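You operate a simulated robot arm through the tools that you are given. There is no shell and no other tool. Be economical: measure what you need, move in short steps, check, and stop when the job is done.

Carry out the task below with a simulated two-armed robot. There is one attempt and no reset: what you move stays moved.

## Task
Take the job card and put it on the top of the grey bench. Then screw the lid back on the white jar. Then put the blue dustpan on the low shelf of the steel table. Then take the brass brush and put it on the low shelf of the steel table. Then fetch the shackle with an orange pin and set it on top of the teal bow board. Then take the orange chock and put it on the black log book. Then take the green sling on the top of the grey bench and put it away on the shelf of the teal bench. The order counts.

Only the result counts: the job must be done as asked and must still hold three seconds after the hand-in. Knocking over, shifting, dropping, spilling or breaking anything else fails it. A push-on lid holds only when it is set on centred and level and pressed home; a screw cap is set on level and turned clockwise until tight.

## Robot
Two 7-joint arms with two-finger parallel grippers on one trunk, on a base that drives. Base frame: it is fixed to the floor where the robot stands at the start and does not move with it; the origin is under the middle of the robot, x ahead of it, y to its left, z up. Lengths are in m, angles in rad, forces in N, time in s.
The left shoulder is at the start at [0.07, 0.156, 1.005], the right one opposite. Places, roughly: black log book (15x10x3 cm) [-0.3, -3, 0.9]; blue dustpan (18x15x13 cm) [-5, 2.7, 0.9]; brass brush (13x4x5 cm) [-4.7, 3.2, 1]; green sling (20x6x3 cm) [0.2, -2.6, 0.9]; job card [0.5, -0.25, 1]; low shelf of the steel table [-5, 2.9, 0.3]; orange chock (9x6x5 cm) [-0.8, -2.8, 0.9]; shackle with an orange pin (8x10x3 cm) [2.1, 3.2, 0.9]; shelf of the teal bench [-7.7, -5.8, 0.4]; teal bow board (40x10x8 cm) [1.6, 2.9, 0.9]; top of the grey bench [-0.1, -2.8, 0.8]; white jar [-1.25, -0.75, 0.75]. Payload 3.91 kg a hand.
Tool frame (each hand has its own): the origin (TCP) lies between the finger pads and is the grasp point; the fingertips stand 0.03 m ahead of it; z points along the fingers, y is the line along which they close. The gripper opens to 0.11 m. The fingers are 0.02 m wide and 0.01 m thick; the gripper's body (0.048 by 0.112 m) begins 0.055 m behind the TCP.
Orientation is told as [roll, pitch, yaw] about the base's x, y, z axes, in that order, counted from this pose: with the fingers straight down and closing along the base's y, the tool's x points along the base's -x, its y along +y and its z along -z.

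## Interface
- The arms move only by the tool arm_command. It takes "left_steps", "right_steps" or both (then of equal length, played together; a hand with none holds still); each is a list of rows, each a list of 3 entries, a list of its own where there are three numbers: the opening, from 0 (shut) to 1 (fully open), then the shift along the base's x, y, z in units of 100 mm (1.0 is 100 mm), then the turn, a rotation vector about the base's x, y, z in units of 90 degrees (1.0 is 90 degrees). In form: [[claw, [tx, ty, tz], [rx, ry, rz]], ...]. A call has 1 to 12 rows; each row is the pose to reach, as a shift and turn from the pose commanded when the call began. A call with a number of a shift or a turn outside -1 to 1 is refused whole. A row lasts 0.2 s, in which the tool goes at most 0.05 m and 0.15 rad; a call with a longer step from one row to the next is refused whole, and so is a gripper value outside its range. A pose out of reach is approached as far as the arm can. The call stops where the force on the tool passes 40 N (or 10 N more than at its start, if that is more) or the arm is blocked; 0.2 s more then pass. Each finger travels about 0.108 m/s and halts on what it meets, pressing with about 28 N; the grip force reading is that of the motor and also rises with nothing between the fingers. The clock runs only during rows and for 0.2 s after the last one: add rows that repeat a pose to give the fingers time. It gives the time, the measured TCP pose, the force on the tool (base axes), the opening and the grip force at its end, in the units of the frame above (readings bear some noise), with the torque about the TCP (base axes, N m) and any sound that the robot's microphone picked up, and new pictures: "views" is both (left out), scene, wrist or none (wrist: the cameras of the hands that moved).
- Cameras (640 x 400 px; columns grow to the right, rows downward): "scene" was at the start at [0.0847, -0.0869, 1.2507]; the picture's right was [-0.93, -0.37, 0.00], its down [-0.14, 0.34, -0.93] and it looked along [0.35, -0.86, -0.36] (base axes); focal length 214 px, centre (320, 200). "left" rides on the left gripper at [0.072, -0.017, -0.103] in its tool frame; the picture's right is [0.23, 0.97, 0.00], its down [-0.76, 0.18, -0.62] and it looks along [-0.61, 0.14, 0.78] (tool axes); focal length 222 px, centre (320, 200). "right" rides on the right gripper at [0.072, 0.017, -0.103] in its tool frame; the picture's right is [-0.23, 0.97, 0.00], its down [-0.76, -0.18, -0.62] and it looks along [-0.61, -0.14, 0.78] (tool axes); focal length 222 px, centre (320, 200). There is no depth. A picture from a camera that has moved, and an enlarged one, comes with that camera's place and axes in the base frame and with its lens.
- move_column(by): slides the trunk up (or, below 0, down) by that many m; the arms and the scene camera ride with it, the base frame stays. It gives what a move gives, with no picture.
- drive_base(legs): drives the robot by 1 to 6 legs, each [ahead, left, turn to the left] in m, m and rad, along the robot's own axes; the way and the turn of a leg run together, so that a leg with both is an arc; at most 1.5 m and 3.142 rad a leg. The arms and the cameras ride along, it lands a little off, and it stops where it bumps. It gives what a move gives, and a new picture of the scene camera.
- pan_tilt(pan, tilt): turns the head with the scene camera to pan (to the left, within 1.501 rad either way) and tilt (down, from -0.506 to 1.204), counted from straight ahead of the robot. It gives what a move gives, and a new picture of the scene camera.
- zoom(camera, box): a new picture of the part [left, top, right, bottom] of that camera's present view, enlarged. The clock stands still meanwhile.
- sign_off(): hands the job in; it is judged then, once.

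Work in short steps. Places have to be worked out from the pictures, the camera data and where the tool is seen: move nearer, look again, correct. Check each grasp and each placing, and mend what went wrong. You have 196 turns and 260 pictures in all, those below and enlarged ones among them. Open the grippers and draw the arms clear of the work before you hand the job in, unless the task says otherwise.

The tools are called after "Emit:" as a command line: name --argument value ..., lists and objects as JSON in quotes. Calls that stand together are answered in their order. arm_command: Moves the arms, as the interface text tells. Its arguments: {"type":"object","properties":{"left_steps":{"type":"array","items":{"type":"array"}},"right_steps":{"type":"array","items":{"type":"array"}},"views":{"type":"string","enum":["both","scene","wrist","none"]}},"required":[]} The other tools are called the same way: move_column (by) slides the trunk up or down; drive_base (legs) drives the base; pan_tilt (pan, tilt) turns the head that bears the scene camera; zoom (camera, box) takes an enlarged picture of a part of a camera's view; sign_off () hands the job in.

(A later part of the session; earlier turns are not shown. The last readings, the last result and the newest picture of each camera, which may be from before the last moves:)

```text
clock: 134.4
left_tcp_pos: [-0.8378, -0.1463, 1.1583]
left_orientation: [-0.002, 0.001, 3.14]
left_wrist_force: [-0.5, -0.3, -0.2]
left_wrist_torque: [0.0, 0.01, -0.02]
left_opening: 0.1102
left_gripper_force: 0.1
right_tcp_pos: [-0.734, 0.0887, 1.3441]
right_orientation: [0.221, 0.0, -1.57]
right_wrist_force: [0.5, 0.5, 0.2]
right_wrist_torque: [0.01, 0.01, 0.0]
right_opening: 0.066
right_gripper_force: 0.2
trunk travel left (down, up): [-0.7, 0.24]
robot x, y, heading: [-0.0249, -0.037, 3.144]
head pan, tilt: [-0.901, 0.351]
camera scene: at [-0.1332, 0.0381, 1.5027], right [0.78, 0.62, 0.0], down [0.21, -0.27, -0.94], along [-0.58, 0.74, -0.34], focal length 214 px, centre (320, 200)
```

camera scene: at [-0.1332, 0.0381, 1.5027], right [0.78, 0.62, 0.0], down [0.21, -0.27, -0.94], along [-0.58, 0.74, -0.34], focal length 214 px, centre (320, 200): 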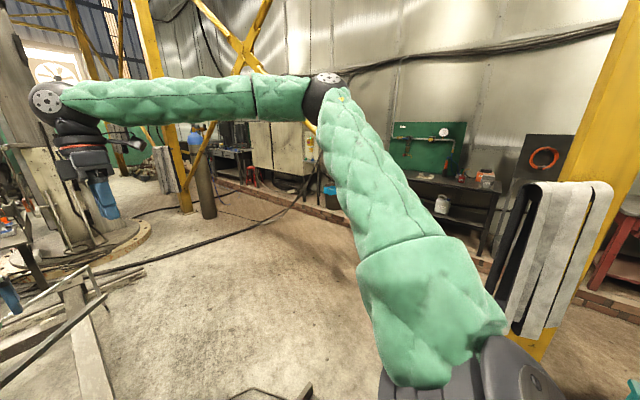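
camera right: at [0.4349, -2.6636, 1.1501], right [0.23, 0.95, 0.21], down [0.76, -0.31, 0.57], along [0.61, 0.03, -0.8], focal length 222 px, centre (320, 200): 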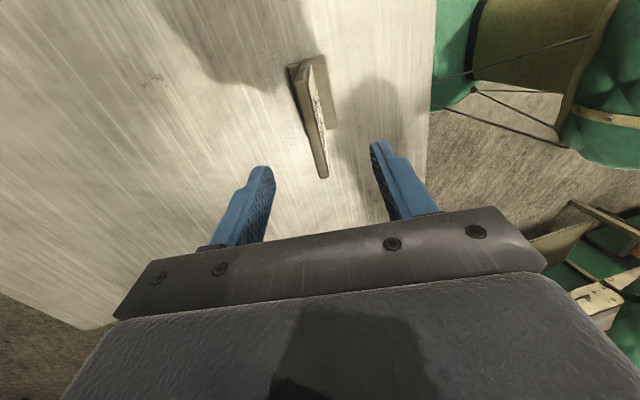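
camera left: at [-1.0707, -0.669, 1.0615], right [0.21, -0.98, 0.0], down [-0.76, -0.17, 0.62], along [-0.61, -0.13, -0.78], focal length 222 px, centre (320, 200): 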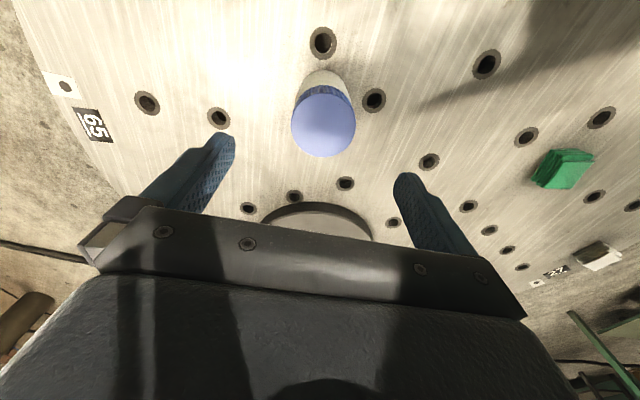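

Emit:
zoom --camera "scene" --box '[160, 110, 340, 225]'

```text
3.48 times, centred on (250, 168) of scene
camera zoom: at [-0.1332, 0.0381, 1.5027], right [0.78, 0.62, 0.0], down [0.21, -0.27, -0.94], along [-0.58, 0.74, -0.34], focal length 746 px, centre (564, 313)
```

zoom: 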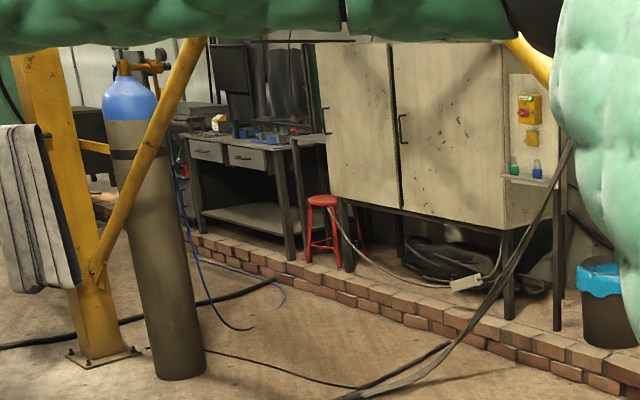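

The steel table stands behind a low brick curb beyond a gas cylinder and yellow post. I strafe to y≈1.75 and look ahead.

Emit:
drive_base --legs '[[0, -1.0, 0], [0, -0.8, 0]]'

Emit:
pan_tilt --pan -0.2 --tilt 0.3

```text
clock: 139.3
left_tcp_pos: [-0.8386, 0.8181, 1.1572]
left_orientation: [-0.006, -0.002, 3.137]
left_wrist_force: [1.1, 0.6, 0.5]
left_wrist_torque: [0.01, -0.02, 0.0]
left_opening: 0.11
left_gripper_force: 0.0
right_tcp_pos: [-0.7347, 1.0505, 1.3434]
right_orientation: [0.221, 0.006, -1.573]
right_wrist_force: [-0.2, 0.7, 0.0]
right_wrist_torque: [0.0, 0.05, 0.0]
right_opening: 0.066
right_gripper_force: 0.0
trunk travel left (down, up): [-0.7, 0.24]
robot x, y, heading: [-0.0268, 0.9358, 3.143]
head pan, tilt: [-0.901, 0.351]
stopped in leg 1: the robot was blocked; the commanded pose is now the measured one
camera scene: at [-0.1345, 0.9988, 1.5025], right [0.79, 0.62, 0.0], down [0.21, -0.27, -0.94], along [-0.58, 0.74, -0.34], focal length 214 px, centre (320, 200)
```

scene: 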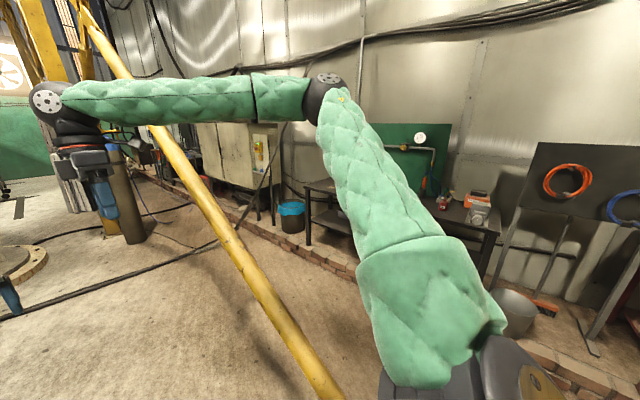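

```text
clock: 140.3
left_tcp_pos: [-0.8391, 0.8184, 1.1568]
left_orientation: [-0.01, 0.003, 3.139]
left_wrist_force: [-0.2, -0.1, 0.4]
left_wrist_torque: [0.01, 0.01, 0.02]
left_opening: 0.1103
left_gripper_force: 0.0
right_tcp_pos: [-0.7356, 1.0502, 1.3433]
right_orientation: [0.22, 0.007, -1.571]
right_wrist_force: [0.2, -0.1, 0.5]
right_wrist_torque: [0.02, -0.01, 0.01]
right_opening: 0.066
right_gripper_force: 0.0
trunk travel left (down, up): [-0.7, 0.24]
robot x, y, heading: [-0.0267, 0.9292, 3.138]
head pan, tilt: [-0.201, 0.3]
camera scene: at [-0.1684, 0.9442, 1.5072], right [0.2, 0.98, 0.01], down [0.29, -0.05, -0.95], along [-0.93, 0.2, -0.3], focal length 214 px, centre (320, 200)
```

scene: 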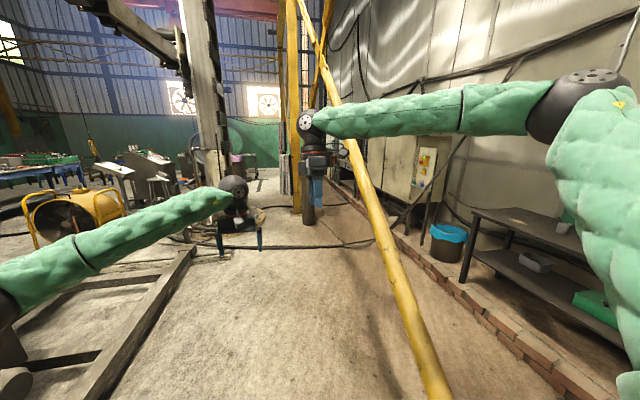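

I was blocked at y=0.94, and a slanting yellow brace stands to the right. I will pass south of it: raise the trunk and drive along y≈0.8 toward -x.

Emit:
move_column --by 0.15

Emit:
drive_base --legs '[[0.1, 0.13, 0], [1.4, 0, 0]]'

```text
clock: 142.1
left_tcp_pos: [-0.8373, 0.8182, 1.3081]
left_orientation: [-0.007, 0.003, 3.137]
left_wrist_force: [-0.2, 0.1, -0.5]
left_wrist_torque: [0.0, 0.01, 0.0]
left_opening: 0.1099
left_gripper_force: 0.1
right_tcp_pos: [-0.7334, 1.0503, 1.4955]
right_orientation: [0.219, 0.006, -1.572]
right_wrist_force: [1.1, -0.6, 0.9]
right_wrist_torque: [0.01, 0.02, 0.02]
right_opening: 0.0659
right_gripper_force: 0.2
trunk travel left (down, up): [-0.85, 0.09]
robot x, y, heading: [-0.0193, 0.9336, 3.14]
head pan, tilt: [-0.201, 0.3]
```

```text
clock: 146.2
left_tcp_pos: [-1.2325, 0.5423, 1.3216]
left_orientation: [-0.002, -0.018, -2.812]
left_wrist_force: [0.9, 0.7, 0.3]
left_wrist_torque: [-0.07, 0.06, 0.0]
left_opening: 0.11
left_gripper_force: 0.0
right_tcp_pos: [-1.2076, 0.8002, 1.5062]
right_orientation: [0.202, -0.001, -1.235]
right_wrist_force: [1.3, -0.5, 1.5]
right_wrist_torque: [-0.04, 0.08, 0.01]
right_opening: 0.0658
right_gripper_force: 0.0
trunk travel left (down, up): [-0.85, 0.09]
robot x, y, heading: [-0.5138, 0.9079, -2.809]
head pan, tilt: [-0.201, 0.3]
stopped in leg 2: the robot was blocked; the commanded pose is now the measured one
camera scene: at [-0.6441, 0.8834, 1.6593], right [-0.13, 0.99, 0.0], down [0.29, 0.03, -0.96], along [-0.95, -0.13, -0.29], focal length 214 px, centre (320, 200)
```

scene: 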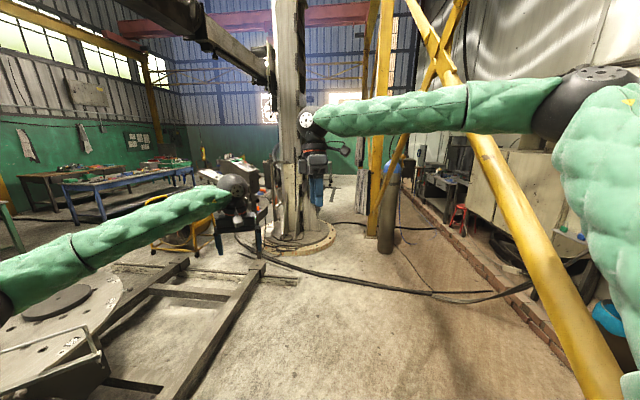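

The brace lies in the plane y≈1.33 and my arm met it, turning the robot. I slide left away from it and restore the heading, then go along y≈0.58.

Emit:
drive_base --legs '[[0, 0.35, 0], [0, 0, -0.333], [0.6, 0, 0]]'

```text
clock: 147.6
left_tcp_pos: [-1.1958, 0.5282, 1.3119]
left_orientation: [0.003, -0.004, -2.854]
left_wrist_force: [-0.4, 0.5, -0.3]
left_wrist_torque: [-0.08, -0.06, -0.04]
left_opening: 0.1096
left_gripper_force: 0.1
right_tcp_pos: [-1.1663, 0.7833, 1.4956]
right_orientation: [0.215, -0.004, -1.278]
right_wrist_force: [-0.6, 1.8, 0.4]
right_wrist_torque: [-0.11, -0.08, -0.02]
right_opening: 0.0658
right_gripper_force: 0.1
trunk travel left (down, up): [-0.85, 0.09]
robot x, y, heading: [-0.4518, 0.8593, -2.853]
head pan, tilt: [-0.201, 0.3]
stopped in leg 1: the robot was blocked; the commanded pose is now the measured one
camera scene: at [-0.5986, 0.8452, 1.6569], right [-0.09, 1.0, -0.01], down [0.3, 0.02, -0.95], along [-0.95, -0.09, -0.3], focal length 214 px, centre (320, 200)
```

scene: 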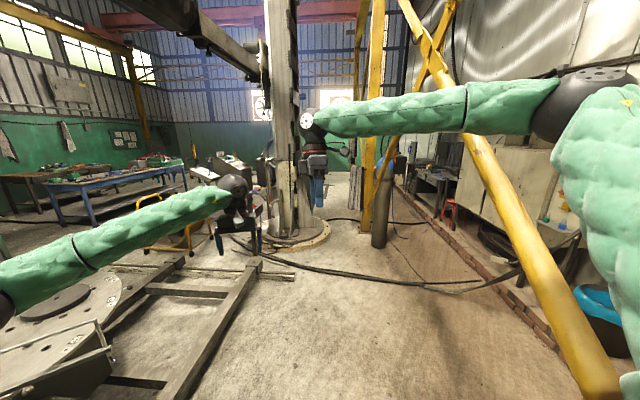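

The left-front corner met the machine's bar. I will pass this narrow spot facing -y and strafing, arms over the machine, away from the brace. First ease right and rotate left.

Emit:
drive_base --legs '[[0, -0.06, 0], [0, 0, 1.28]]'

```text
clock: 151.8
left_tcp_pos: [-0.3546, 0.11, 1.3118]
left_orientation: [-0.001, -0.004, -1.571]
left_wrist_force: [-0.7, 0.1, -0.1]
left_wrist_torque: [0.02, -0.02, -0.01]
left_opening: 0.1101
left_gripper_force: 0.1
right_tcp_pos: [-0.5895, 0.2133, 1.498]
right_orientation: [0.215, -0.001, 0.002]
right_wrist_force: [0.0, 0.4, 0.3]
right_wrist_torque: [0.0, 0.0, 0.01]
right_opening: 0.0661
right_gripper_force: 0.1
trunk travel left (down, up): [-0.85, 0.09]
robot x, y, heading: [-0.4671, 0.9155, -1.564]
head pan, tilt: [-0.201, 0.3]
camera scene: at [-0.4874, 0.774, 1.6574], right [-0.98, 0.2, 0.0], down [0.06, 0.29, -0.96], along [-0.19, -0.94, -0.3], focal length 214 px, centre (320, 200)
```

scene: 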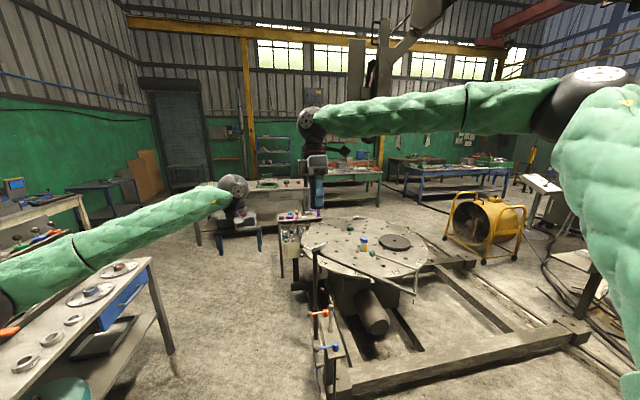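

Clear now. I strafe right (toward -x) along y≈0.9.

Emit:
drive_base --legs '[[0, -1.0, 0], [0.15, -0.9, 0]]'

```text
clock: 161.2
left_tcp_pos: [-2.2246, -0.0428, 1.3122]
left_orientation: [-0.003, -0.003, -1.561]
left_wrist_force: [-0.3, 0.2, 0.2]
left_wrist_torque: [0.01, -0.02, 0.02]
left_opening: 0.1102
left_gripper_force: 0.1
right_tcp_pos: [-2.4598, 0.0585, 1.4978]
right_orientation: [0.216, 0.003, 0.014]
right_wrist_force: [0.1, 0.5, -0.3]
right_wrist_torque: [-0.02, 0.0, 0.03]
right_opening: 0.066
right_gripper_force: 0.1
trunk travel left (down, up): [-0.85, 0.09]
robot x, y, heading: [-2.348, 0.7579, -1.56]
head pan, tilt: [-0.201, 0.3]
camera scene: at [-2.3631, 0.6197, 1.6574], right [-0.98, 0.19, 0.0], down [0.06, 0.29, -0.96], along [-0.18, -0.94, -0.3], focal length 214 px, centre (320, 200)
```

scene: 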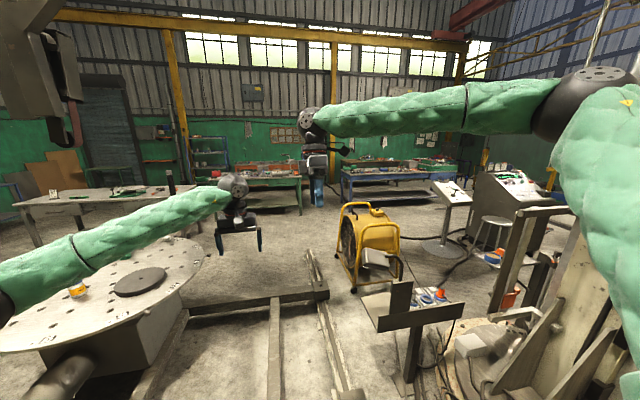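

Good. I look right (toward -x) before turning.

Emit:
pan_tilt --pan -1.5 --tilt 0.4

```text
clock: 162.7
left_tcp_pos: [-2.2249, -0.0446, 1.3109]
left_orientation: [-0.001, -0.006, -1.562]
left_wrist_force: [0.5, 0.2, -0.7]
left_wrist_torque: [0.01, -0.01, 0.0]
left_opening: 0.1101
left_gripper_force: 0.1
right_tcp_pos: [-2.4602, 0.0604, 1.498]
right_orientation: [0.215, 0.0, 0.015]
right_wrist_force: [0.0, 0.5, -0.4]
right_wrist_torque: [0.0, 0.0, 0.01]
right_opening: 0.0659
right_gripper_force: 0.0
trunk travel left (down, up): [-0.85, 0.09]
robot x, y, heading: [-2.3468, 0.761, -1.558]
head pan, tilt: [-1.499, 0.4]
camera scene: at [-2.4383, 0.7035, 1.6482], right [-0.08, 1.0, 0.0], down [0.39, 0.03, -0.92], along [-0.92, -0.08, -0.39], focal length 214 px, centre (320, 200)
```

scene: 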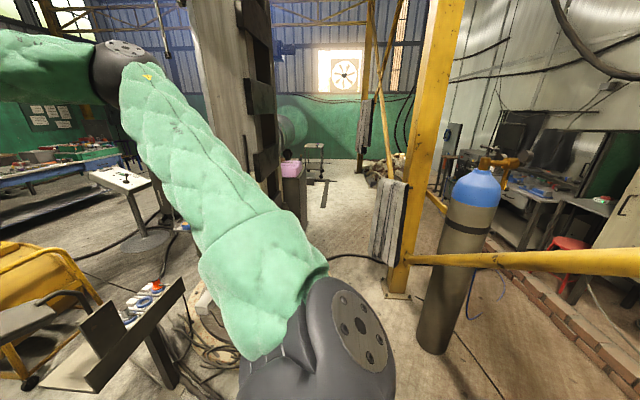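

X-bracing fills the plane y=1.33 between posts, but it is open below ~1.7 m near x=-2. I lower the trunk so arms are below 1.2 m, shift to x≈-2.05 and rotate to face +y.

Emit:
move_column --by -0.6

Emit:
pan_tilt --pan 0 --tilt 0.3

Emit:
drive_base --legs '[[0, 0.25, 0], [0, 0, 1.57], [0, 0, 1.56]]'

```text
refused: -0.6 is not a number from -0.4 to 0.4
```

```text
clock: 164.3
left_tcp_pos: [-2.2252, -0.0451, 1.3122]
left_orientation: [0.0, -0.005, -1.563]
left_wrist_force: [0.6, 0.0, -0.4]
left_wrist_torque: [0.01, 0.04, 0.0]
left_opening: 0.1099
left_gripper_force: 0.1
right_tcp_pos: [-2.4613, 0.0593, 1.4985]
right_orientation: [0.214, 0.0, 0.014]
right_wrist_force: [-0.3, -0.6, 0.6]
right_wrist_torque: [0.0, -0.01, 0.0]
right_opening: 0.0661
right_gripper_force: 0.0
trunk travel left (down, up): [-0.85, 0.09]
robot x, y, heading: [-2.3471, 0.7627, -1.56]
head pan, tilt: [0.0, 0.3]
camera scene: at [-2.345, 0.6179, 1.6574], right [-1.0, -0.01, 0.0], down [0.0, 0.3, -0.96], along [0.01, -0.95, -0.3], focal length 214 px, centre (320, 200)
```

scene: 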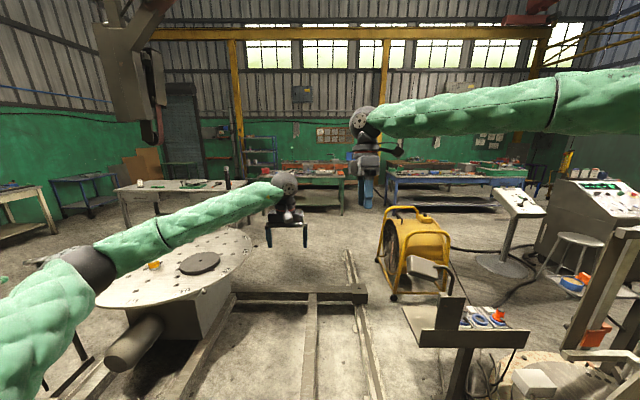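

```text
clock: 172.4
left_tcp_pos: [-1.6705, 1.453, 1.3214]
left_orientation: [-0.007, -0.016, 0.897]
left_wrist_force: [-0.3, -0.3, -1.5]
left_wrist_torque: [0.03, 0.06, 0.03]
left_opening: 0.11
left_gripper_force: 0.1
right_tcp_pos: [-1.5602, 1.2188, 1.5041]
right_orientation: [0.207, 0.014, 2.484]
right_wrist_force: [-0.4, -0.4, 0.8]
right_wrist_torque: [0.01, -0.01, -0.01]
right_opening: 0.0662
right_gripper_force: 0.0
trunk travel left (down, up): [-0.85, 0.09]
robot x, y, heading: [-2.0737, 0.759, 0.897]
head pan, tilt: [0.0, 0.3]
stopped in leg 3: the robot was blocked; the commanded pose is now the measured one
camera scene: at [-1.9909, 0.8548, 1.6595], right [0.78, -0.62, 0.0], down [-0.18, -0.22, -0.96], along [0.6, 0.75, -0.29], focal length 214 px, centre (320, 200)
```

scene: 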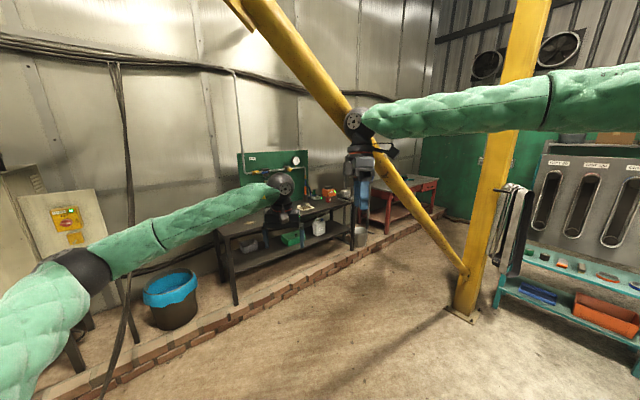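

The column limit is 0.4 per call and it was refused, and the right hand touched the brace. I turn back a bit, lower the trunk in two goes, then finish the rotation.

Emit:
drive_base --legs '[[0, 0, -0.5]]'

Emit:
move_column --by -0.4

Emit:
move_column --by -0.2

Emit:
drive_base --legs '[[0, 0, 1.17]]'

```text
clock: 174.2
left_tcp_pos: [-1.375, 1.1866, 1.3093]
left_orientation: [-0.012, -0.002, 0.398]
left_wrist_force: [1.1, -0.1, 0.9]
left_wrist_torque: [-0.03, 0.01, 0.0]
left_opening: 0.11
left_gripper_force: 0.1
right_tcp_pos: [-1.3833, 0.927, 1.4938]
right_orientation: [0.222, 0.013, 1.975]
right_wrist_force: [0.3, -0.6, -0.1]
right_wrist_torque: [-0.02, -0.02, 0.02]
right_opening: 0.0661
right_gripper_force: 0.0
trunk travel left (down, up): [-0.85, 0.09]
robot x, y, heading: [-2.0709, 0.7622, 0.398]
head pan, tilt: [0.0, 0.3]
camera scene: at [-1.9402, 0.8156, 1.6572], right [0.39, -0.92, 0.0], down [-0.27, -0.12, -0.95], along [0.88, 0.37, -0.3], focal length 214 px, centre (320, 200)
```

scene: 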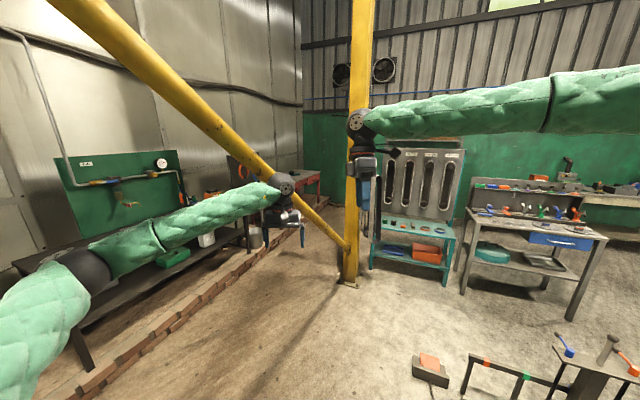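

```text
clock: 178.1
left_tcp_pos: [-1.375, 1.185, 0.9117]
left_orientation: [-0.01, -0.005, 0.397]
left_wrist_force: [-0.3, 0.7, -0.5]
left_wrist_torque: [0.03, -0.01, 0.02]
left_opening: 0.11
left_gripper_force: 0.0
right_tcp_pos: [-1.3846, 0.9245, 1.0938]
right_orientation: [0.222, 0.009, 1.974]
right_wrist_force: [-0.4, 0.4, -0.5]
right_wrist_torque: [-0.03, 0.01, 0.02]
right_opening: 0.0662
right_gripper_force: 0.0
trunk travel left (down, up): [-0.45, 0.49]
robot x, y, heading: [-2.073, 0.7598, 0.397]
head pan, tilt: [0.0, 0.3]
```

```text
clock: 180.2
left_tcp_pos: [-1.3757, 1.1855, 0.7121]
left_orientation: [-0.011, -0.004, 0.398]
left_wrist_force: [-0.3, 0.2, 0.5]
left_wrist_torque: [0.0, 0.02, 0.02]
left_opening: 0.1102
left_gripper_force: 0.0
right_tcp_pos: [-1.3846, 0.9255, 0.8948]
right_orientation: [0.22, 0.011, 1.973]
right_wrist_force: [0.5, -0.2, -0.4]
right_wrist_torque: [-0.01, 0.02, 0.02]
right_opening: 0.0662
right_gripper_force: 0.1
trunk travel left (down, up): [-0.25, 0.69]
robot x, y, heading: [-2.0766, 0.7582, 0.397]
head pan, tilt: [0.0, 0.3]
```

```text
clock: 183.5
left_tcp_pos: [-2.1907, 1.5677, 0.7106]
left_orientation: [-0.01, -0.006, 1.564]
left_wrist_force: [0.1, -0.7, 0.2]
left_wrist_torque: [0.01, -0.03, -0.03]
left_opening: 0.1104
left_gripper_force: 0.1
right_tcp_pos: [-1.9539, 1.4598, 0.8947]
right_orientation: [0.221, 0.01, 3.142]
right_wrist_force: [0.1, 0.0, -0.1]
right_wrist_torque: [0.01, -0.01, 0.02]
right_opening: 0.0658
right_gripper_force: 0.1
trunk travel left (down, up): [-0.25, 0.69]
robot x, y, heading: [-2.0743, 0.7574, 1.566]
head pan, tilt: [0.0, 0.3]
camera scene: at [-2.0736, 0.903, 1.0574], right [1.0, -0.01, 0.0], down [0.0, -0.3, -0.96], along [0.01, 0.96, -0.3], focal length 214 px, centre (320, 200)
```

scene: 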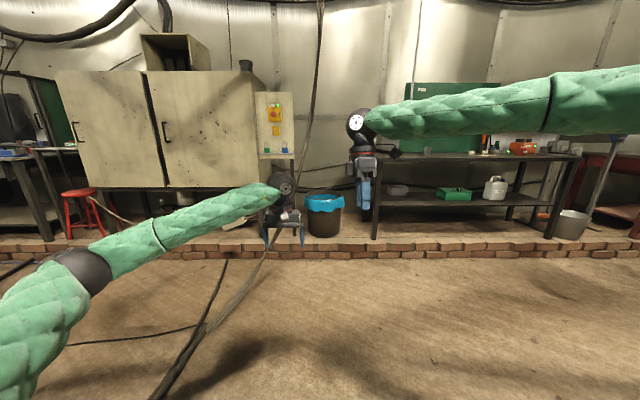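

The strip (y 1.33–2.53) is clear; curb at y≈2.53, cabinet front ≈2.95. I retract both hands somewhat and drive ahead to y≈1.95.

Emit:
arm_command --left_steps '[[1, [0, -0.4, 0], [0, 0, 0]], [1, [0, -0.8, 0], [0, 0, 0]], [1, [0, -1, 0], [0, 0, 0]]]' --right_steps '[[0.6, [0, -0.3, 0], [0, 0, 0]], [0.6, [0, -0.6, 0], [0, 0, 0]], [0.6, [0, -0.8, 0], [0, 0, 0]]]' --views "none"

Emit:
arm_command --left_steps '[[1, [0, -0.4, 0], [0, 0, 0]], [1, [0, -0.8, 0], [0, 0, 0]], [1, [0, -1, 0], [0, 0, 0]]]' --right_steps '[[0.6, [0, -0.1, 0], [0, 0, 0]], [0.6, [0, -0.2, 0], [0, 0, 0]], [0.6, [0, -0.3, 0], [0, 0, 0]]]' --views "none"

Emit:
drive_base --legs '[[1.2, 0, 0]]'

Emit:
pan_tilt --pan 1.3 --tilt 0.3

```text
clock: 184.3
left_tcp_pos: [-2.1909, 1.4656, 0.7119]
left_orientation: [-0.01, -0.005, 1.564]
left_wrist_force: [-0.2, 0.3, 1.2]
left_wrist_torque: [0.0, 0.0, 0.01]
left_opening: 0.1101
left_gripper_force: 0.1
right_tcp_pos: [-1.9551, 1.3781, 0.8945]
right_orientation: [0.222, 0.012, 3.14]
right_wrist_force: [0.2, 1.0, 0.5]
right_wrist_torque: [-0.03, -0.01, -0.03]
right_opening: 0.0662
right_gripper_force: 0.1
trunk travel left (down, up): [-0.25, 0.69]
robot x, y, heading: [-2.0743, 0.7593, 1.564]
head pan, tilt: [0.0, 0.3]
```

```text
clock: 185.1
left_tcp_pos: [-2.1926, 1.3676, 0.7111]
left_orientation: [-0.01, -0.005, 1.564]
left_wrist_force: [-0.9, -0.1, -0.4]
left_wrist_torque: [0.0, -0.02, 0.02]
left_opening: 0.1098
left_gripper_force: 0.1
right_tcp_pos: [-1.9553, 1.3494, 0.8936]
right_orientation: [0.221, 0.012, 3.14]
right_wrist_force: [0.4, -0.2, -0.5]
right_wrist_torque: [0.07, 0.01, -0.01]
right_opening: 0.0661
right_gripper_force: 0.0
trunk travel left (down, up): [-0.25, 0.69]
robot x, y, heading: [-2.0744, 0.7606, 1.562]
head pan, tilt: [0.0, 0.3]
```

```text
clock: 191.0
left_tcp_pos: [-2.2077, 2.555, 0.7115]
left_orientation: [-0.008, -0.006, 1.577]
left_wrist_force: [0.3, -0.6, -0.4]
left_wrist_torque: [0.03, 0.01, 0.04]
left_opening: 0.1098
left_gripper_force: 0.0
right_tcp_pos: [-1.973, 2.5432, 0.8948]
right_orientation: [0.222, 0.01, -3.123]
right_wrist_force: [-0.6, -0.5, -0.3]
right_wrist_torque: [-0.04, 0.01, -0.01]
right_opening: 0.066
right_gripper_force: 0.1
trunk travel left (down, up): [-0.25, 0.69]
robot x, y, heading: [-2.0805, 1.9542, 1.585]
head pan, tilt: [0.0, 0.3]
stopped in leg 1: the robot was blocked; the commanded pose is now the measured one
camera scene: at [-2.0807, 2.0953, 1.0575], right [1.0, 0.01, 0.0], down [0.0, -0.3, -0.96], along [-0.01, 0.96, -0.3], focal length 214 px, centre (320, 200)
```

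scene: 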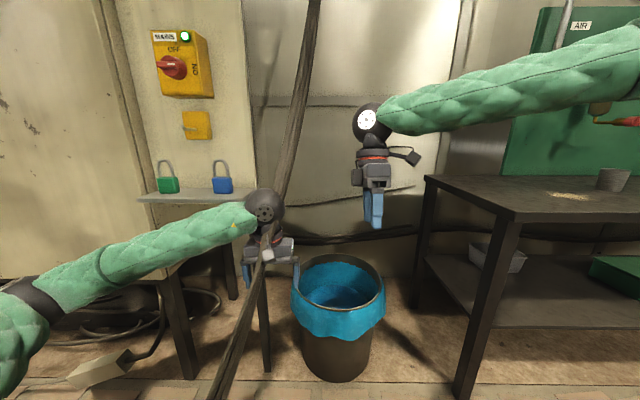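

```text
clock: 192.5
left_tcp_pos: [-2.2072, 2.5547, 0.7116]
left_orientation: [-0.007, -0.007, 1.576]
left_wrist_force: [0.3, 0.5, -0.4]
left_wrist_torque: [0.01, 0.04, 0.0]
left_opening: 0.1099
left_gripper_force: 0.1
right_tcp_pos: [-1.9706, 2.5444, 0.8944]
right_orientation: [0.22, 0.01, -3.121]
right_wrist_force: [0.9, 0.6, -0.1]
right_wrist_torque: [0.0, 0.01, -0.02]
right_opening: 0.0659
right_gripper_force: 0.0
trunk travel left (down, up): [-0.25, 0.69]
robot x, y, heading: [-2.0805, 1.9489, 1.582]
head pan, tilt: [1.3, 0.3]
camera scene: at [-2.1696, 2.0255, 1.0575], right [0.25, 0.97, 0.0], down [0.29, -0.08, -0.96], along [-0.92, 0.24, -0.3], focal length 214 px, centre (320, 200)
```

scene: 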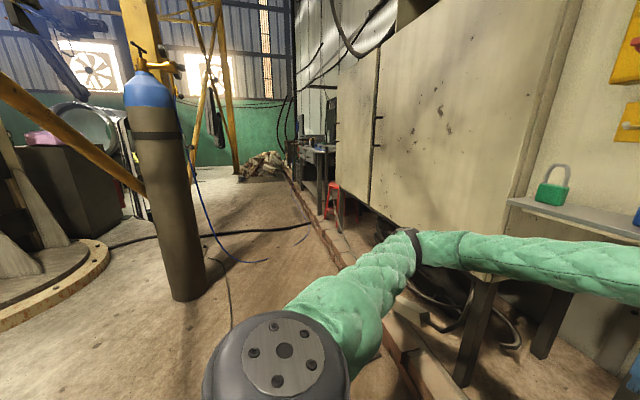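

The left arm is near hanging cables and the lock shelf. I retract the hands further, square up, and strafe left carefully.

Emit:
arm_command --left_steps '[[1, [0, -0.4, 0], [0, 0, 0]], [1, [0.1, -0.8, 0], [0, 0, 0]], [1, [0.2, -1, 0], [0, 0, 0]]]' --right_steps '[[0.6, [0, -0.3, 0], [0, 0, 0]], [0.6, [0, -0.6, 0], [0, 0, 0]], [0.6, [0, -0.8, 0], [0, 0, 0]]]' --views "none"

Emit:
drive_base --legs '[[0.02, 0, -0.012], [0, 0.8, 0]]'

```text
clock: 193.3
left_tcp_pos: [-2.1883, 2.4559, 0.7126]
left_orientation: [-0.009, -0.006, 1.576]
left_wrist_force: [0.5, 0.6, 0.7]
left_wrist_torque: [-0.02, -0.01, 0.03]
left_opening: 0.1101
left_gripper_force: 0.0
right_tcp_pos: [-1.9696, 2.4623, 0.8953]
right_orientation: [0.221, 0.01, -3.122]
right_wrist_force: [-0.3, 0.2, -1.2]
right_wrist_torque: [0.01, 0.01, 0.02]
right_opening: 0.0658
right_gripper_force: 0.0
trunk travel left (down, up): [-0.25, 0.69]
robot x, y, heading: [-2.0779, 1.9542, 1.586]
head pan, tilt: [1.3, 0.3]
```

```text
clock: 197.9
left_tcp_pos: [-2.9903, 2.4682, 0.7128]
left_orientation: [-0.009, -0.007, 1.576]
left_wrist_force: [-0.4, -1.5, -0.7]
left_wrist_torque: [0.0, 0.01, -0.01]
left_opening: 0.1102
left_gripper_force: 0.0
right_tcp_pos: [-2.7726, 2.4769, 0.8944]
right_orientation: [0.221, 0.012, -3.121]
right_wrist_force: [-0.3, -0.9, -0.2]
right_wrist_torque: [-0.04, 0.01, -0.02]
right_opening: 0.0662
right_gripper_force: 0.1
trunk travel left (down, up): [-0.25, 0.69]
robot x, y, heading: [-2.877, 1.963, 1.582]
head pan, tilt: [1.3, 0.3]
camera scene: at [-2.972, 2.0389, 1.0574], right [0.25, 0.97, 0.0], down [0.29, -0.08, -0.96], along [-0.92, 0.24, -0.3], focal length 214 px, centre (320, 200)
```

scene: 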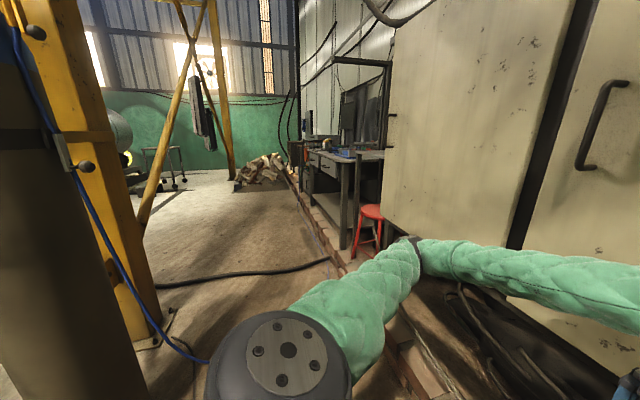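

Passing fine. I continue strafing past the cylinder and post.

Emit:
drive_base --legs '[[0.01, 0.9, 0], [0, 0.9, 0]]'

Emit:
pan_tilt --pan 0.3 --tilt 0.3

```text
clock: 207.1
left_tcp_pos: [-4.8212, 2.4432, 0.7122]
left_orientation: [-0.009, -0.007, 1.598]
left_wrist_force: [0.0, 0.1, 0.8]
left_wrist_torque: [0.0, -0.02, 0.0]
left_opening: 0.11
left_gripper_force: 0.0
right_tcp_pos: [-4.6025, 2.4551, 0.8943]
right_orientation: [0.221, 0.01, -3.101]
right_wrist_force: [0.5, -1.0, -0.2]
right_wrist_torque: [-0.02, 0.01, 0.0]
right_opening: 0.0662
right_gripper_force: 0.1
trunk travel left (down, up): [-0.25, 0.69]
robot x, y, heading: [-4.6999, 1.9445, 1.612]
head pan, tilt: [1.3, 0.3]
camera scene: at [-4.7928, 2.0128, 1.0574], right [0.23, 0.97, 0.0], down [0.29, -0.07, -0.96], along [-0.93, 0.22, -0.3], focal length 214 px, centre (320, 200)
```

scene: 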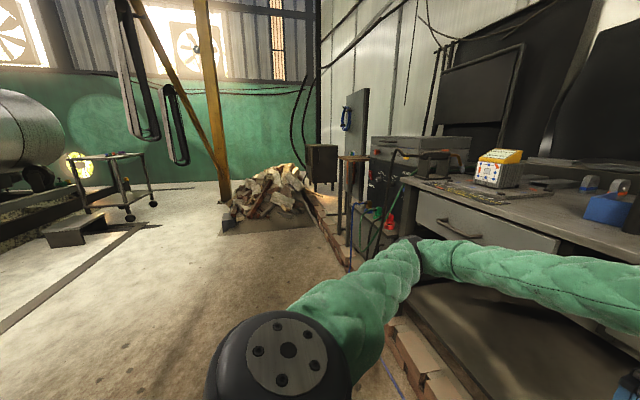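

```text
clock: 208.4
left_tcp_pos: [-4.8214, 2.4432, 0.7116]
left_orientation: [-0.009, -0.007, 1.598]
left_wrist_force: [0.2, -0.4, -0.1]
left_wrist_torque: [0.01, 0.04, 0.0]
left_opening: 0.1102
left_gripper_force: 0.1
right_tcp_pos: [-4.6028, 2.455, 0.8945]
right_orientation: [0.221, 0.01, -3.101]
right_wrist_force: [0.0, -0.7, -0.3]
right_wrist_torque: [-0.05, -0.01, 0.03]
right_opening: 0.0662
right_gripper_force: 0.0
trunk travel left (down, up): [-0.25, 0.69]
robot x, y, heading: [-4.6989, 1.9418, 1.604]
head pan, tilt: [0.3, 0.3]
camera scene: at [-4.7328, 2.0793, 1.0574], right [0.94, 0.33, 0.0], down [0.1, -0.28, -0.96], along [-0.32, 0.9, -0.3], focal length 214 px, centre (320, 200)
```

scene: 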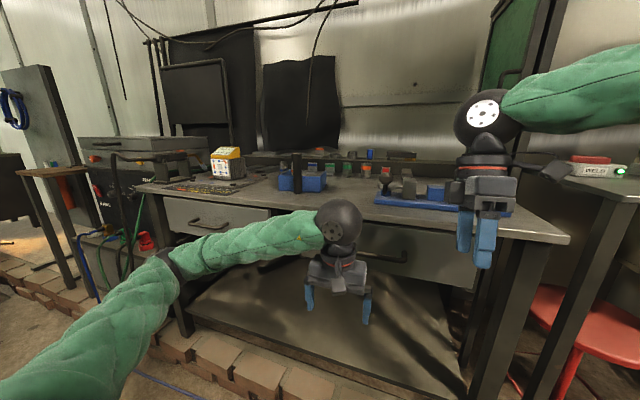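

I'm in front of the steel table; its front edge ≈ y 2.65. I raise the trunk to see the top from above.

Emit:
move_column --by 0.4

Emit:
pan_tilt --pan 0.15 --tilt 0.6

```text
clock: 212.2
left_tcp_pos: [-4.821, 2.4431, 1.1124]
left_orientation: [-0.009, -0.008, 1.598]
left_wrist_force: [-0.2, 0.5, -0.2]
left_wrist_torque: [-0.01, 0.02, -0.02]
left_opening: 0.11
left_gripper_force: 0.0
right_tcp_pos: [-4.6027, 2.4565, 1.2958]
right_orientation: [0.219, 0.01, -3.104]
right_wrist_force: [-0.1, 1.0, 1.1]
right_wrist_torque: [-0.02, -0.03, 0.0]
right_opening: 0.0658
right_gripper_force: 0.0
trunk travel left (down, up): [-0.65, 0.29]
robot x, y, heading: [-4.7021, 1.9384, 1.607]
head pan, tilt: [0.3, 0.3]
```

```text
clock: 213.0
left_tcp_pos: [-4.821, 2.4423, 1.1124]
left_orientation: [-0.009, -0.007, 1.599]
left_wrist_force: [0.1, 0.8, -1.0]
left_wrist_torque: [0.02, 0.02, 0.03]
left_opening: 0.1102
left_gripper_force: 0.1
right_tcp_pos: [-4.6027, 2.4548, 1.2943]
right_orientation: [0.222, 0.01, -3.102]
right_wrist_force: [0.0, 0.1, -0.2]
right_wrist_torque: [0.02, 0.0, 0.01]
right_opening: 0.0659
right_gripper_force: 0.1
trunk travel left (down, up): [-0.65, 0.29]
robot x, y, heading: [-4.7003, 1.9409, 1.607]
head pan, tilt: [0.15, 0.6]
camera scene: at [-4.7183, 2.0782, 1.43], right [0.98, 0.19, 0.0], down [0.11, -0.55, -0.83], along [-0.15, 0.81, -0.56], focal length 214 px, centre (320, 200)
```

scene: 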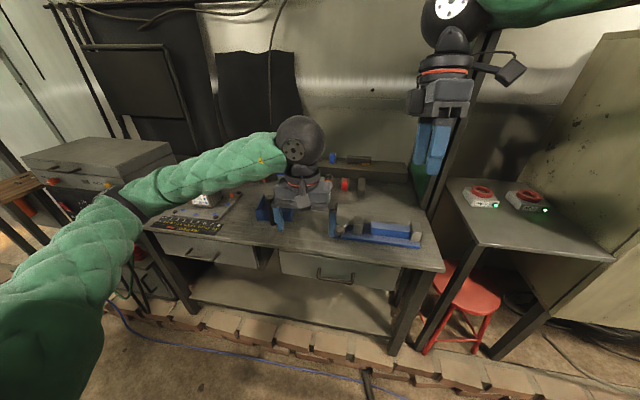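

Emit:
zoom --camera "left" --box '[0, 0, 640, 400]'

Emit:
zoom --camera "scene" --box '[140, 130, 460, 330]'

```text
1.00 times, centred on (320, 200) of left (not enlarged: the box is as wide or as high as the picture)
camera zoom: at [-4.8015, 2.3702, 1.2152], right [-0.97, -0.25, -0.01], down [-0.2, 0.75, 0.63], along [-0.15, 0.61, -0.78], focal length 222 px, centre (320, 200)
```

zoom: 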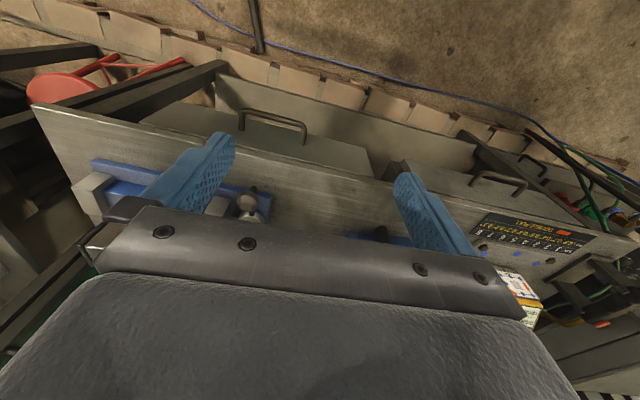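

```text
2.00 times, centred on (300, 230) of scene
camera zoom: at [-4.7183, 2.0782, 1.43], right [0.98, 0.19, 0.0], down [0.11, -0.55, -0.83], along [-0.15, 0.81, -0.56], focal length 429 px, centre (360, 140)
```

zoom: 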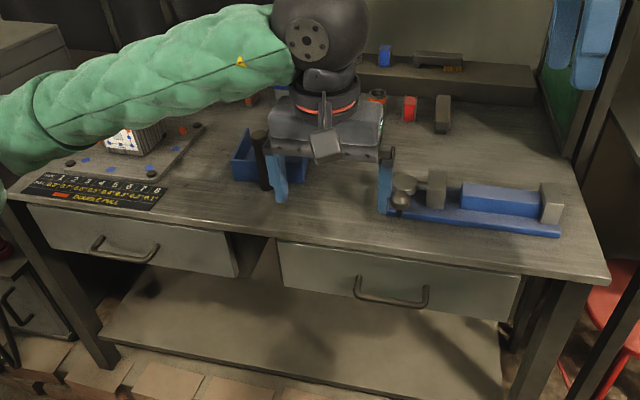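

The left hand hides the dustpan. I move it left and up out of the view.

Emit:
arm_command --left_steps '[[1, [-0.4, 0, 0.2], [0, 0, 0]], [1, [-0.8, 0, 0.4], [0, 0, 0]], [1, [-1, 0, 0.6], [0, 0, 0]]]' --views "none"

Emit:
arm_command --left_steps '[[1, [-0.4, 0, 0.2], [0, 0, 0]], [1, [-0.8, 0, 0.4], [0, 0, 0]], [1, [-1, 0, 0.6], [0, 0, 0]]]' --views "scene"

Emit:
zoom --camera "scene" --box '[220, 140, 380, 240]'

```text
clock: 213.8
left_tcp_pos: [-4.9192, 2.4429, 1.1719]
left_orientation: [-0.008, -0.005, 1.597]
left_wrist_force: [1.3, 0.2, 0.2]
left_wrist_torque: [-0.02, -0.03, 0.01]
left_opening: 0.1102
left_gripper_force: 0.0
right_tcp_pos: [-4.603, 2.454, 1.2951]
right_orientation: [0.222, 0.011, -3.102]
right_wrist_force: [0.2, -0.3, 0.2]
right_wrist_torque: [0.01, 0.0, -0.03]
right_opening: 0.0659
right_gripper_force: 0.0
trunk travel left (down, up): [-0.65, 0.29]
robot x, y, heading: [-4.7012, 1.9407, 1.603]
head pan, tilt: [0.15, 0.6]
```

```text
clock: 214.6
left_tcp_pos: [-5.019, 2.4436, 1.2317]
left_orientation: [-0.008, -0.007, 1.6]
left_wrist_force: [-0.3, -0.5, -0.4]
left_wrist_torque: [0.01, 0.04, -0.01]
left_opening: 0.1101
left_gripper_force: 0.1
right_tcp_pos: [-4.6034, 2.455, 1.2961]
right_orientation: [0.221, 0.012, -3.101]
right_wrist_force: [-0.1, 0.1, 0.2]
right_wrist_torque: [-0.05, 0.01, 0.0]
right_opening: 0.0659
right_gripper_force: 0.0
trunk travel left (down, up): [-0.65, 0.29]
robot x, y, heading: [-4.6974, 1.9428, 1.608]
head pan, tilt: [0.15, 0.6]
camera scene: at [-4.7181, 2.0779, 1.4299], right [0.98, 0.19, 0.0], down [0.1, -0.56, -0.82], along [-0.15, 0.81, -0.57], focal length 214 px, centre (320, 200)
```

scene: 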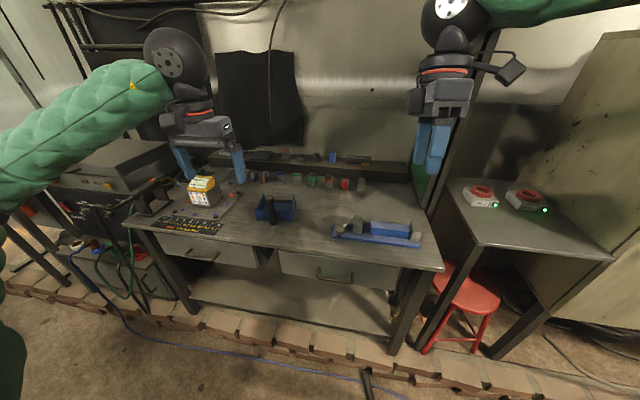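

```text
4.00 times, centred on (300, 190) of scene
camera zoom: at [-4.7181, 2.0779, 1.4299], right [0.98, 0.19, 0.0], down [0.1, -0.56, -0.82], along [-0.15, 0.81, -0.57], focal length 858 px, centre (400, 240)
```

zoom: 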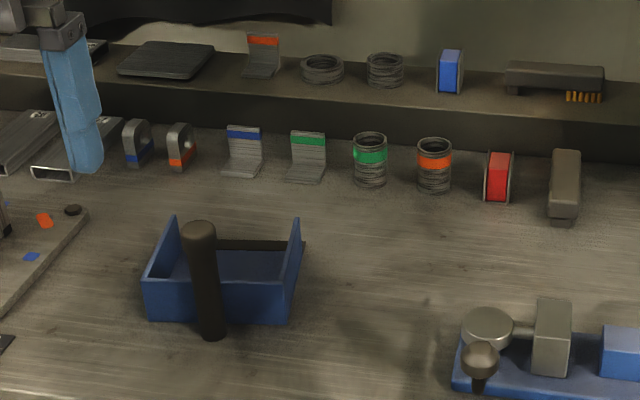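

The dustpan has a vertical dark handle at ≈[-5.02,2.687], z 0.86–0.98, pan behind it. The shelf needs a forward-tilted hand, so I tilt the left hand 60° forward while moving it ahead of the handle.

Emit:
arm_command --left_steps '[[1, [0, 0.1, -0.1], [0.085, 0, 0]], [1, [0, 0.2, -0.2], [0.17, 0, 0]], [1, [0, 0.3, -0.3], [0.255, 0, 0]], [1, [0, 0.4, -0.4], [0.34, 0, 0]], [1, [0, 0.5, -0.5], [0.425, 0, 0]], [1, [0, 0.6, -0.6], [0.51, 0, 0]], [1, [0, 0.6, -0.8], [0.595, 0, 0]], [1, [0, 0.6, -1], [0.667, 0, 0]], [1, [0, 0.6, -1], [0.667, 0, 0]]]'

```text
clock: 216.6
left_tcp_pos: [-5.0332, 2.5521, 1.1357]
left_orientation: [-0.057, -1.054, 1.626]
left_wrist_force: [-0.3, 0.9, 0.5]
left_wrist_torque: [0.01, 0.0, 0.02]
left_opening: 0.11
left_gripper_force: 0.1
left hand out of reach, approached as far as the arm can: row 6, 7, 8, 9
right_tcp_pos: [-4.603, 2.455, 1.294]
right_orientation: [0.22, 0.01, -3.102]
right_wrist_force: [0.1, -1.1, 0.4]
right_wrist_torque: [-0.02, 0.01, 0.04]
right_opening: 0.066
right_gripper_force: 0.0
trunk travel left (down, up): [-0.65, 0.29]
robot x, y, heading: [-4.6991, 1.9439, 1.606]
head pan, tilt: [0.15, 0.6]
camera scene: at [-4.7179, 2.0783, 1.4299], right [0.98, 0.19, 0.0], down [0.1, -0.56, -0.82], along [-0.15, 0.81, -0.57], focal length 214 px, centre (320, 200)
camera left: at [-5.0138, 2.4271, 1.1237], right [-0.97, -0.12, -0.23], down [-0.2, -0.17, 0.96], along [-0.15, 0.98, 0.14], focal length 222 px, centre (320, 200)
```

scene: 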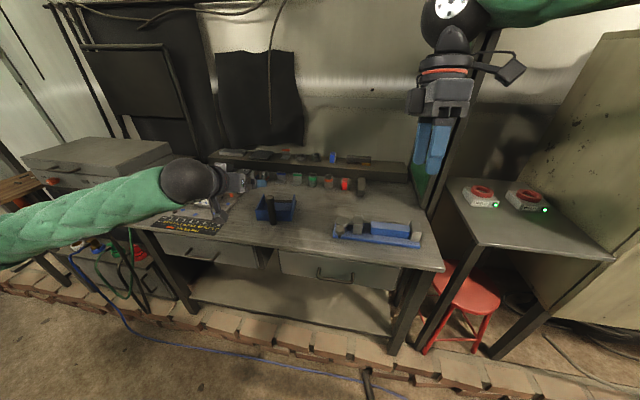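
left: 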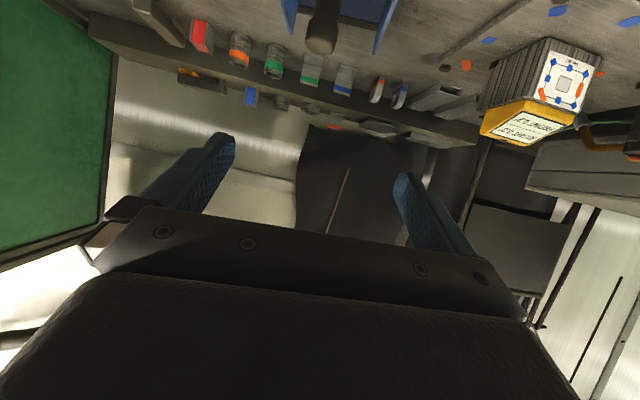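

The handle appears straight ahead of the hand. I lower toward z 0.955, keeping in front of it.

Emit:
arm_command --left_steps '[[1, [0.1, 0, -0.4], [0, 0, 0]], [1, [0.15, 0, -0.8], [0, 0, 0]], [1, [0.15, 0, -1], [0, 0, 0]]]' --views "none"

Emit:
arm_command --left_steps '[[1, [0, 0, -0.4], [0, 0, 0]], [1, [0, 0.1, -0.75], [0, 0, 0]], [1, [0, 0.1, -0.75], [0, 0, 0]]]'

Emit:
zoom --camera "scene" --box '[180, 150, 340, 250]'

```text
clock: 217.4
left_tcp_pos: [-5.0181, 2.5527, 1.0342]
left_orientation: [-0.058, -1.054, 1.629]
left_wrist_force: [0.2, 0.1, -0.1]
left_wrist_torque: [0.05, 0.01, 0.02]
left_opening: 0.1102
left_gripper_force: 0.0
left hand out of reach, approached as far as the arm can: row 1
right_tcp_pos: [-4.6022, 2.4557, 1.2951]
right_orientation: [0.223, 0.011, -3.103]
right_wrist_force: [0.2, -0.4, 0.1]
right_wrist_torque: [0.04, -0.02, 0.02]
right_opening: 0.0663
right_gripper_force: 0.1
trunk travel left (down, up): [-0.65, 0.29]
robot x, y, heading: [-4.7014, 1.9398, 1.609]
head pan, tilt: [0.15, 0.6]
```

```text
clock: 218.2
left_tcp_pos: [-5.0183, 2.5527, 0.9958]
left_orientation: [-0.058, -1.055, 1.628]
left_wrist_force: [-0.3, 0.9, 0.7]
left_wrist_torque: [-0.03, 0.01, -0.01]
left_opening: 0.1098
left_gripper_force: 0.0
left hand out of reach, approached as far as the arm can: row 2, 3
right_tcp_pos: [-4.6023, 2.4559, 1.2942]
right_orientation: [0.222, 0.012, -3.102]
right_wrist_force: [-0.5, -0.3, -0.1]
right_wrist_torque: [0.0, 0.02, -0.02]
right_opening: 0.0659
right_gripper_force: 0.0
trunk travel left (down, up): [-0.65, 0.29]
robot x, y, heading: [-4.6992, 1.9437, 1.607]
head pan, tilt: [0.15, 0.6]
camera scene: at [-4.7186, 2.0781, 1.4299], right [0.98, 0.19, 0.0], down [0.11, -0.56, -0.82], along [-0.15, 0.81, -0.57], focal length 214 px, centre (320, 200)
camera left: at [-4.9986, 2.4274, 0.9839], right [-0.97, -0.12, -0.23], down [-0.2, -0.17, 0.96], along [-0.15, 0.98, 0.14], focal length 222 px, centre (320, 200)
```

scene: 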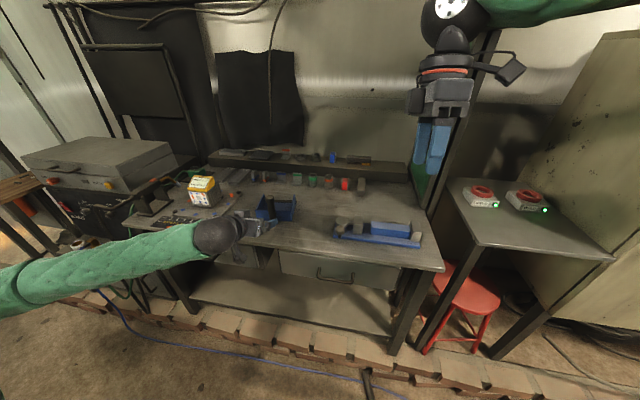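
left: 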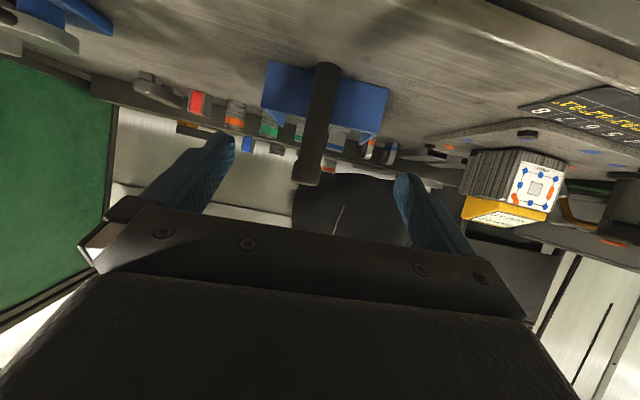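

```text
4.00 times, centred on (260, 200) of scene
camera zoom: at [-4.7186, 2.0781, 1.4299], right [0.98, 0.19, 0.0], down [0.11, -0.56, -0.82], along [-0.15, 0.81, -0.57], focal length 858 px, centre (560, 200)
```

zoom: 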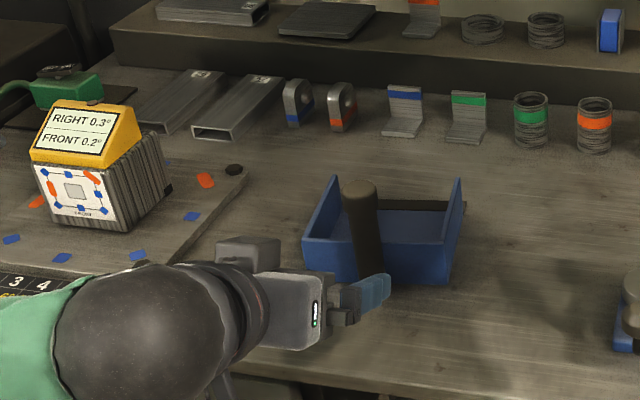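

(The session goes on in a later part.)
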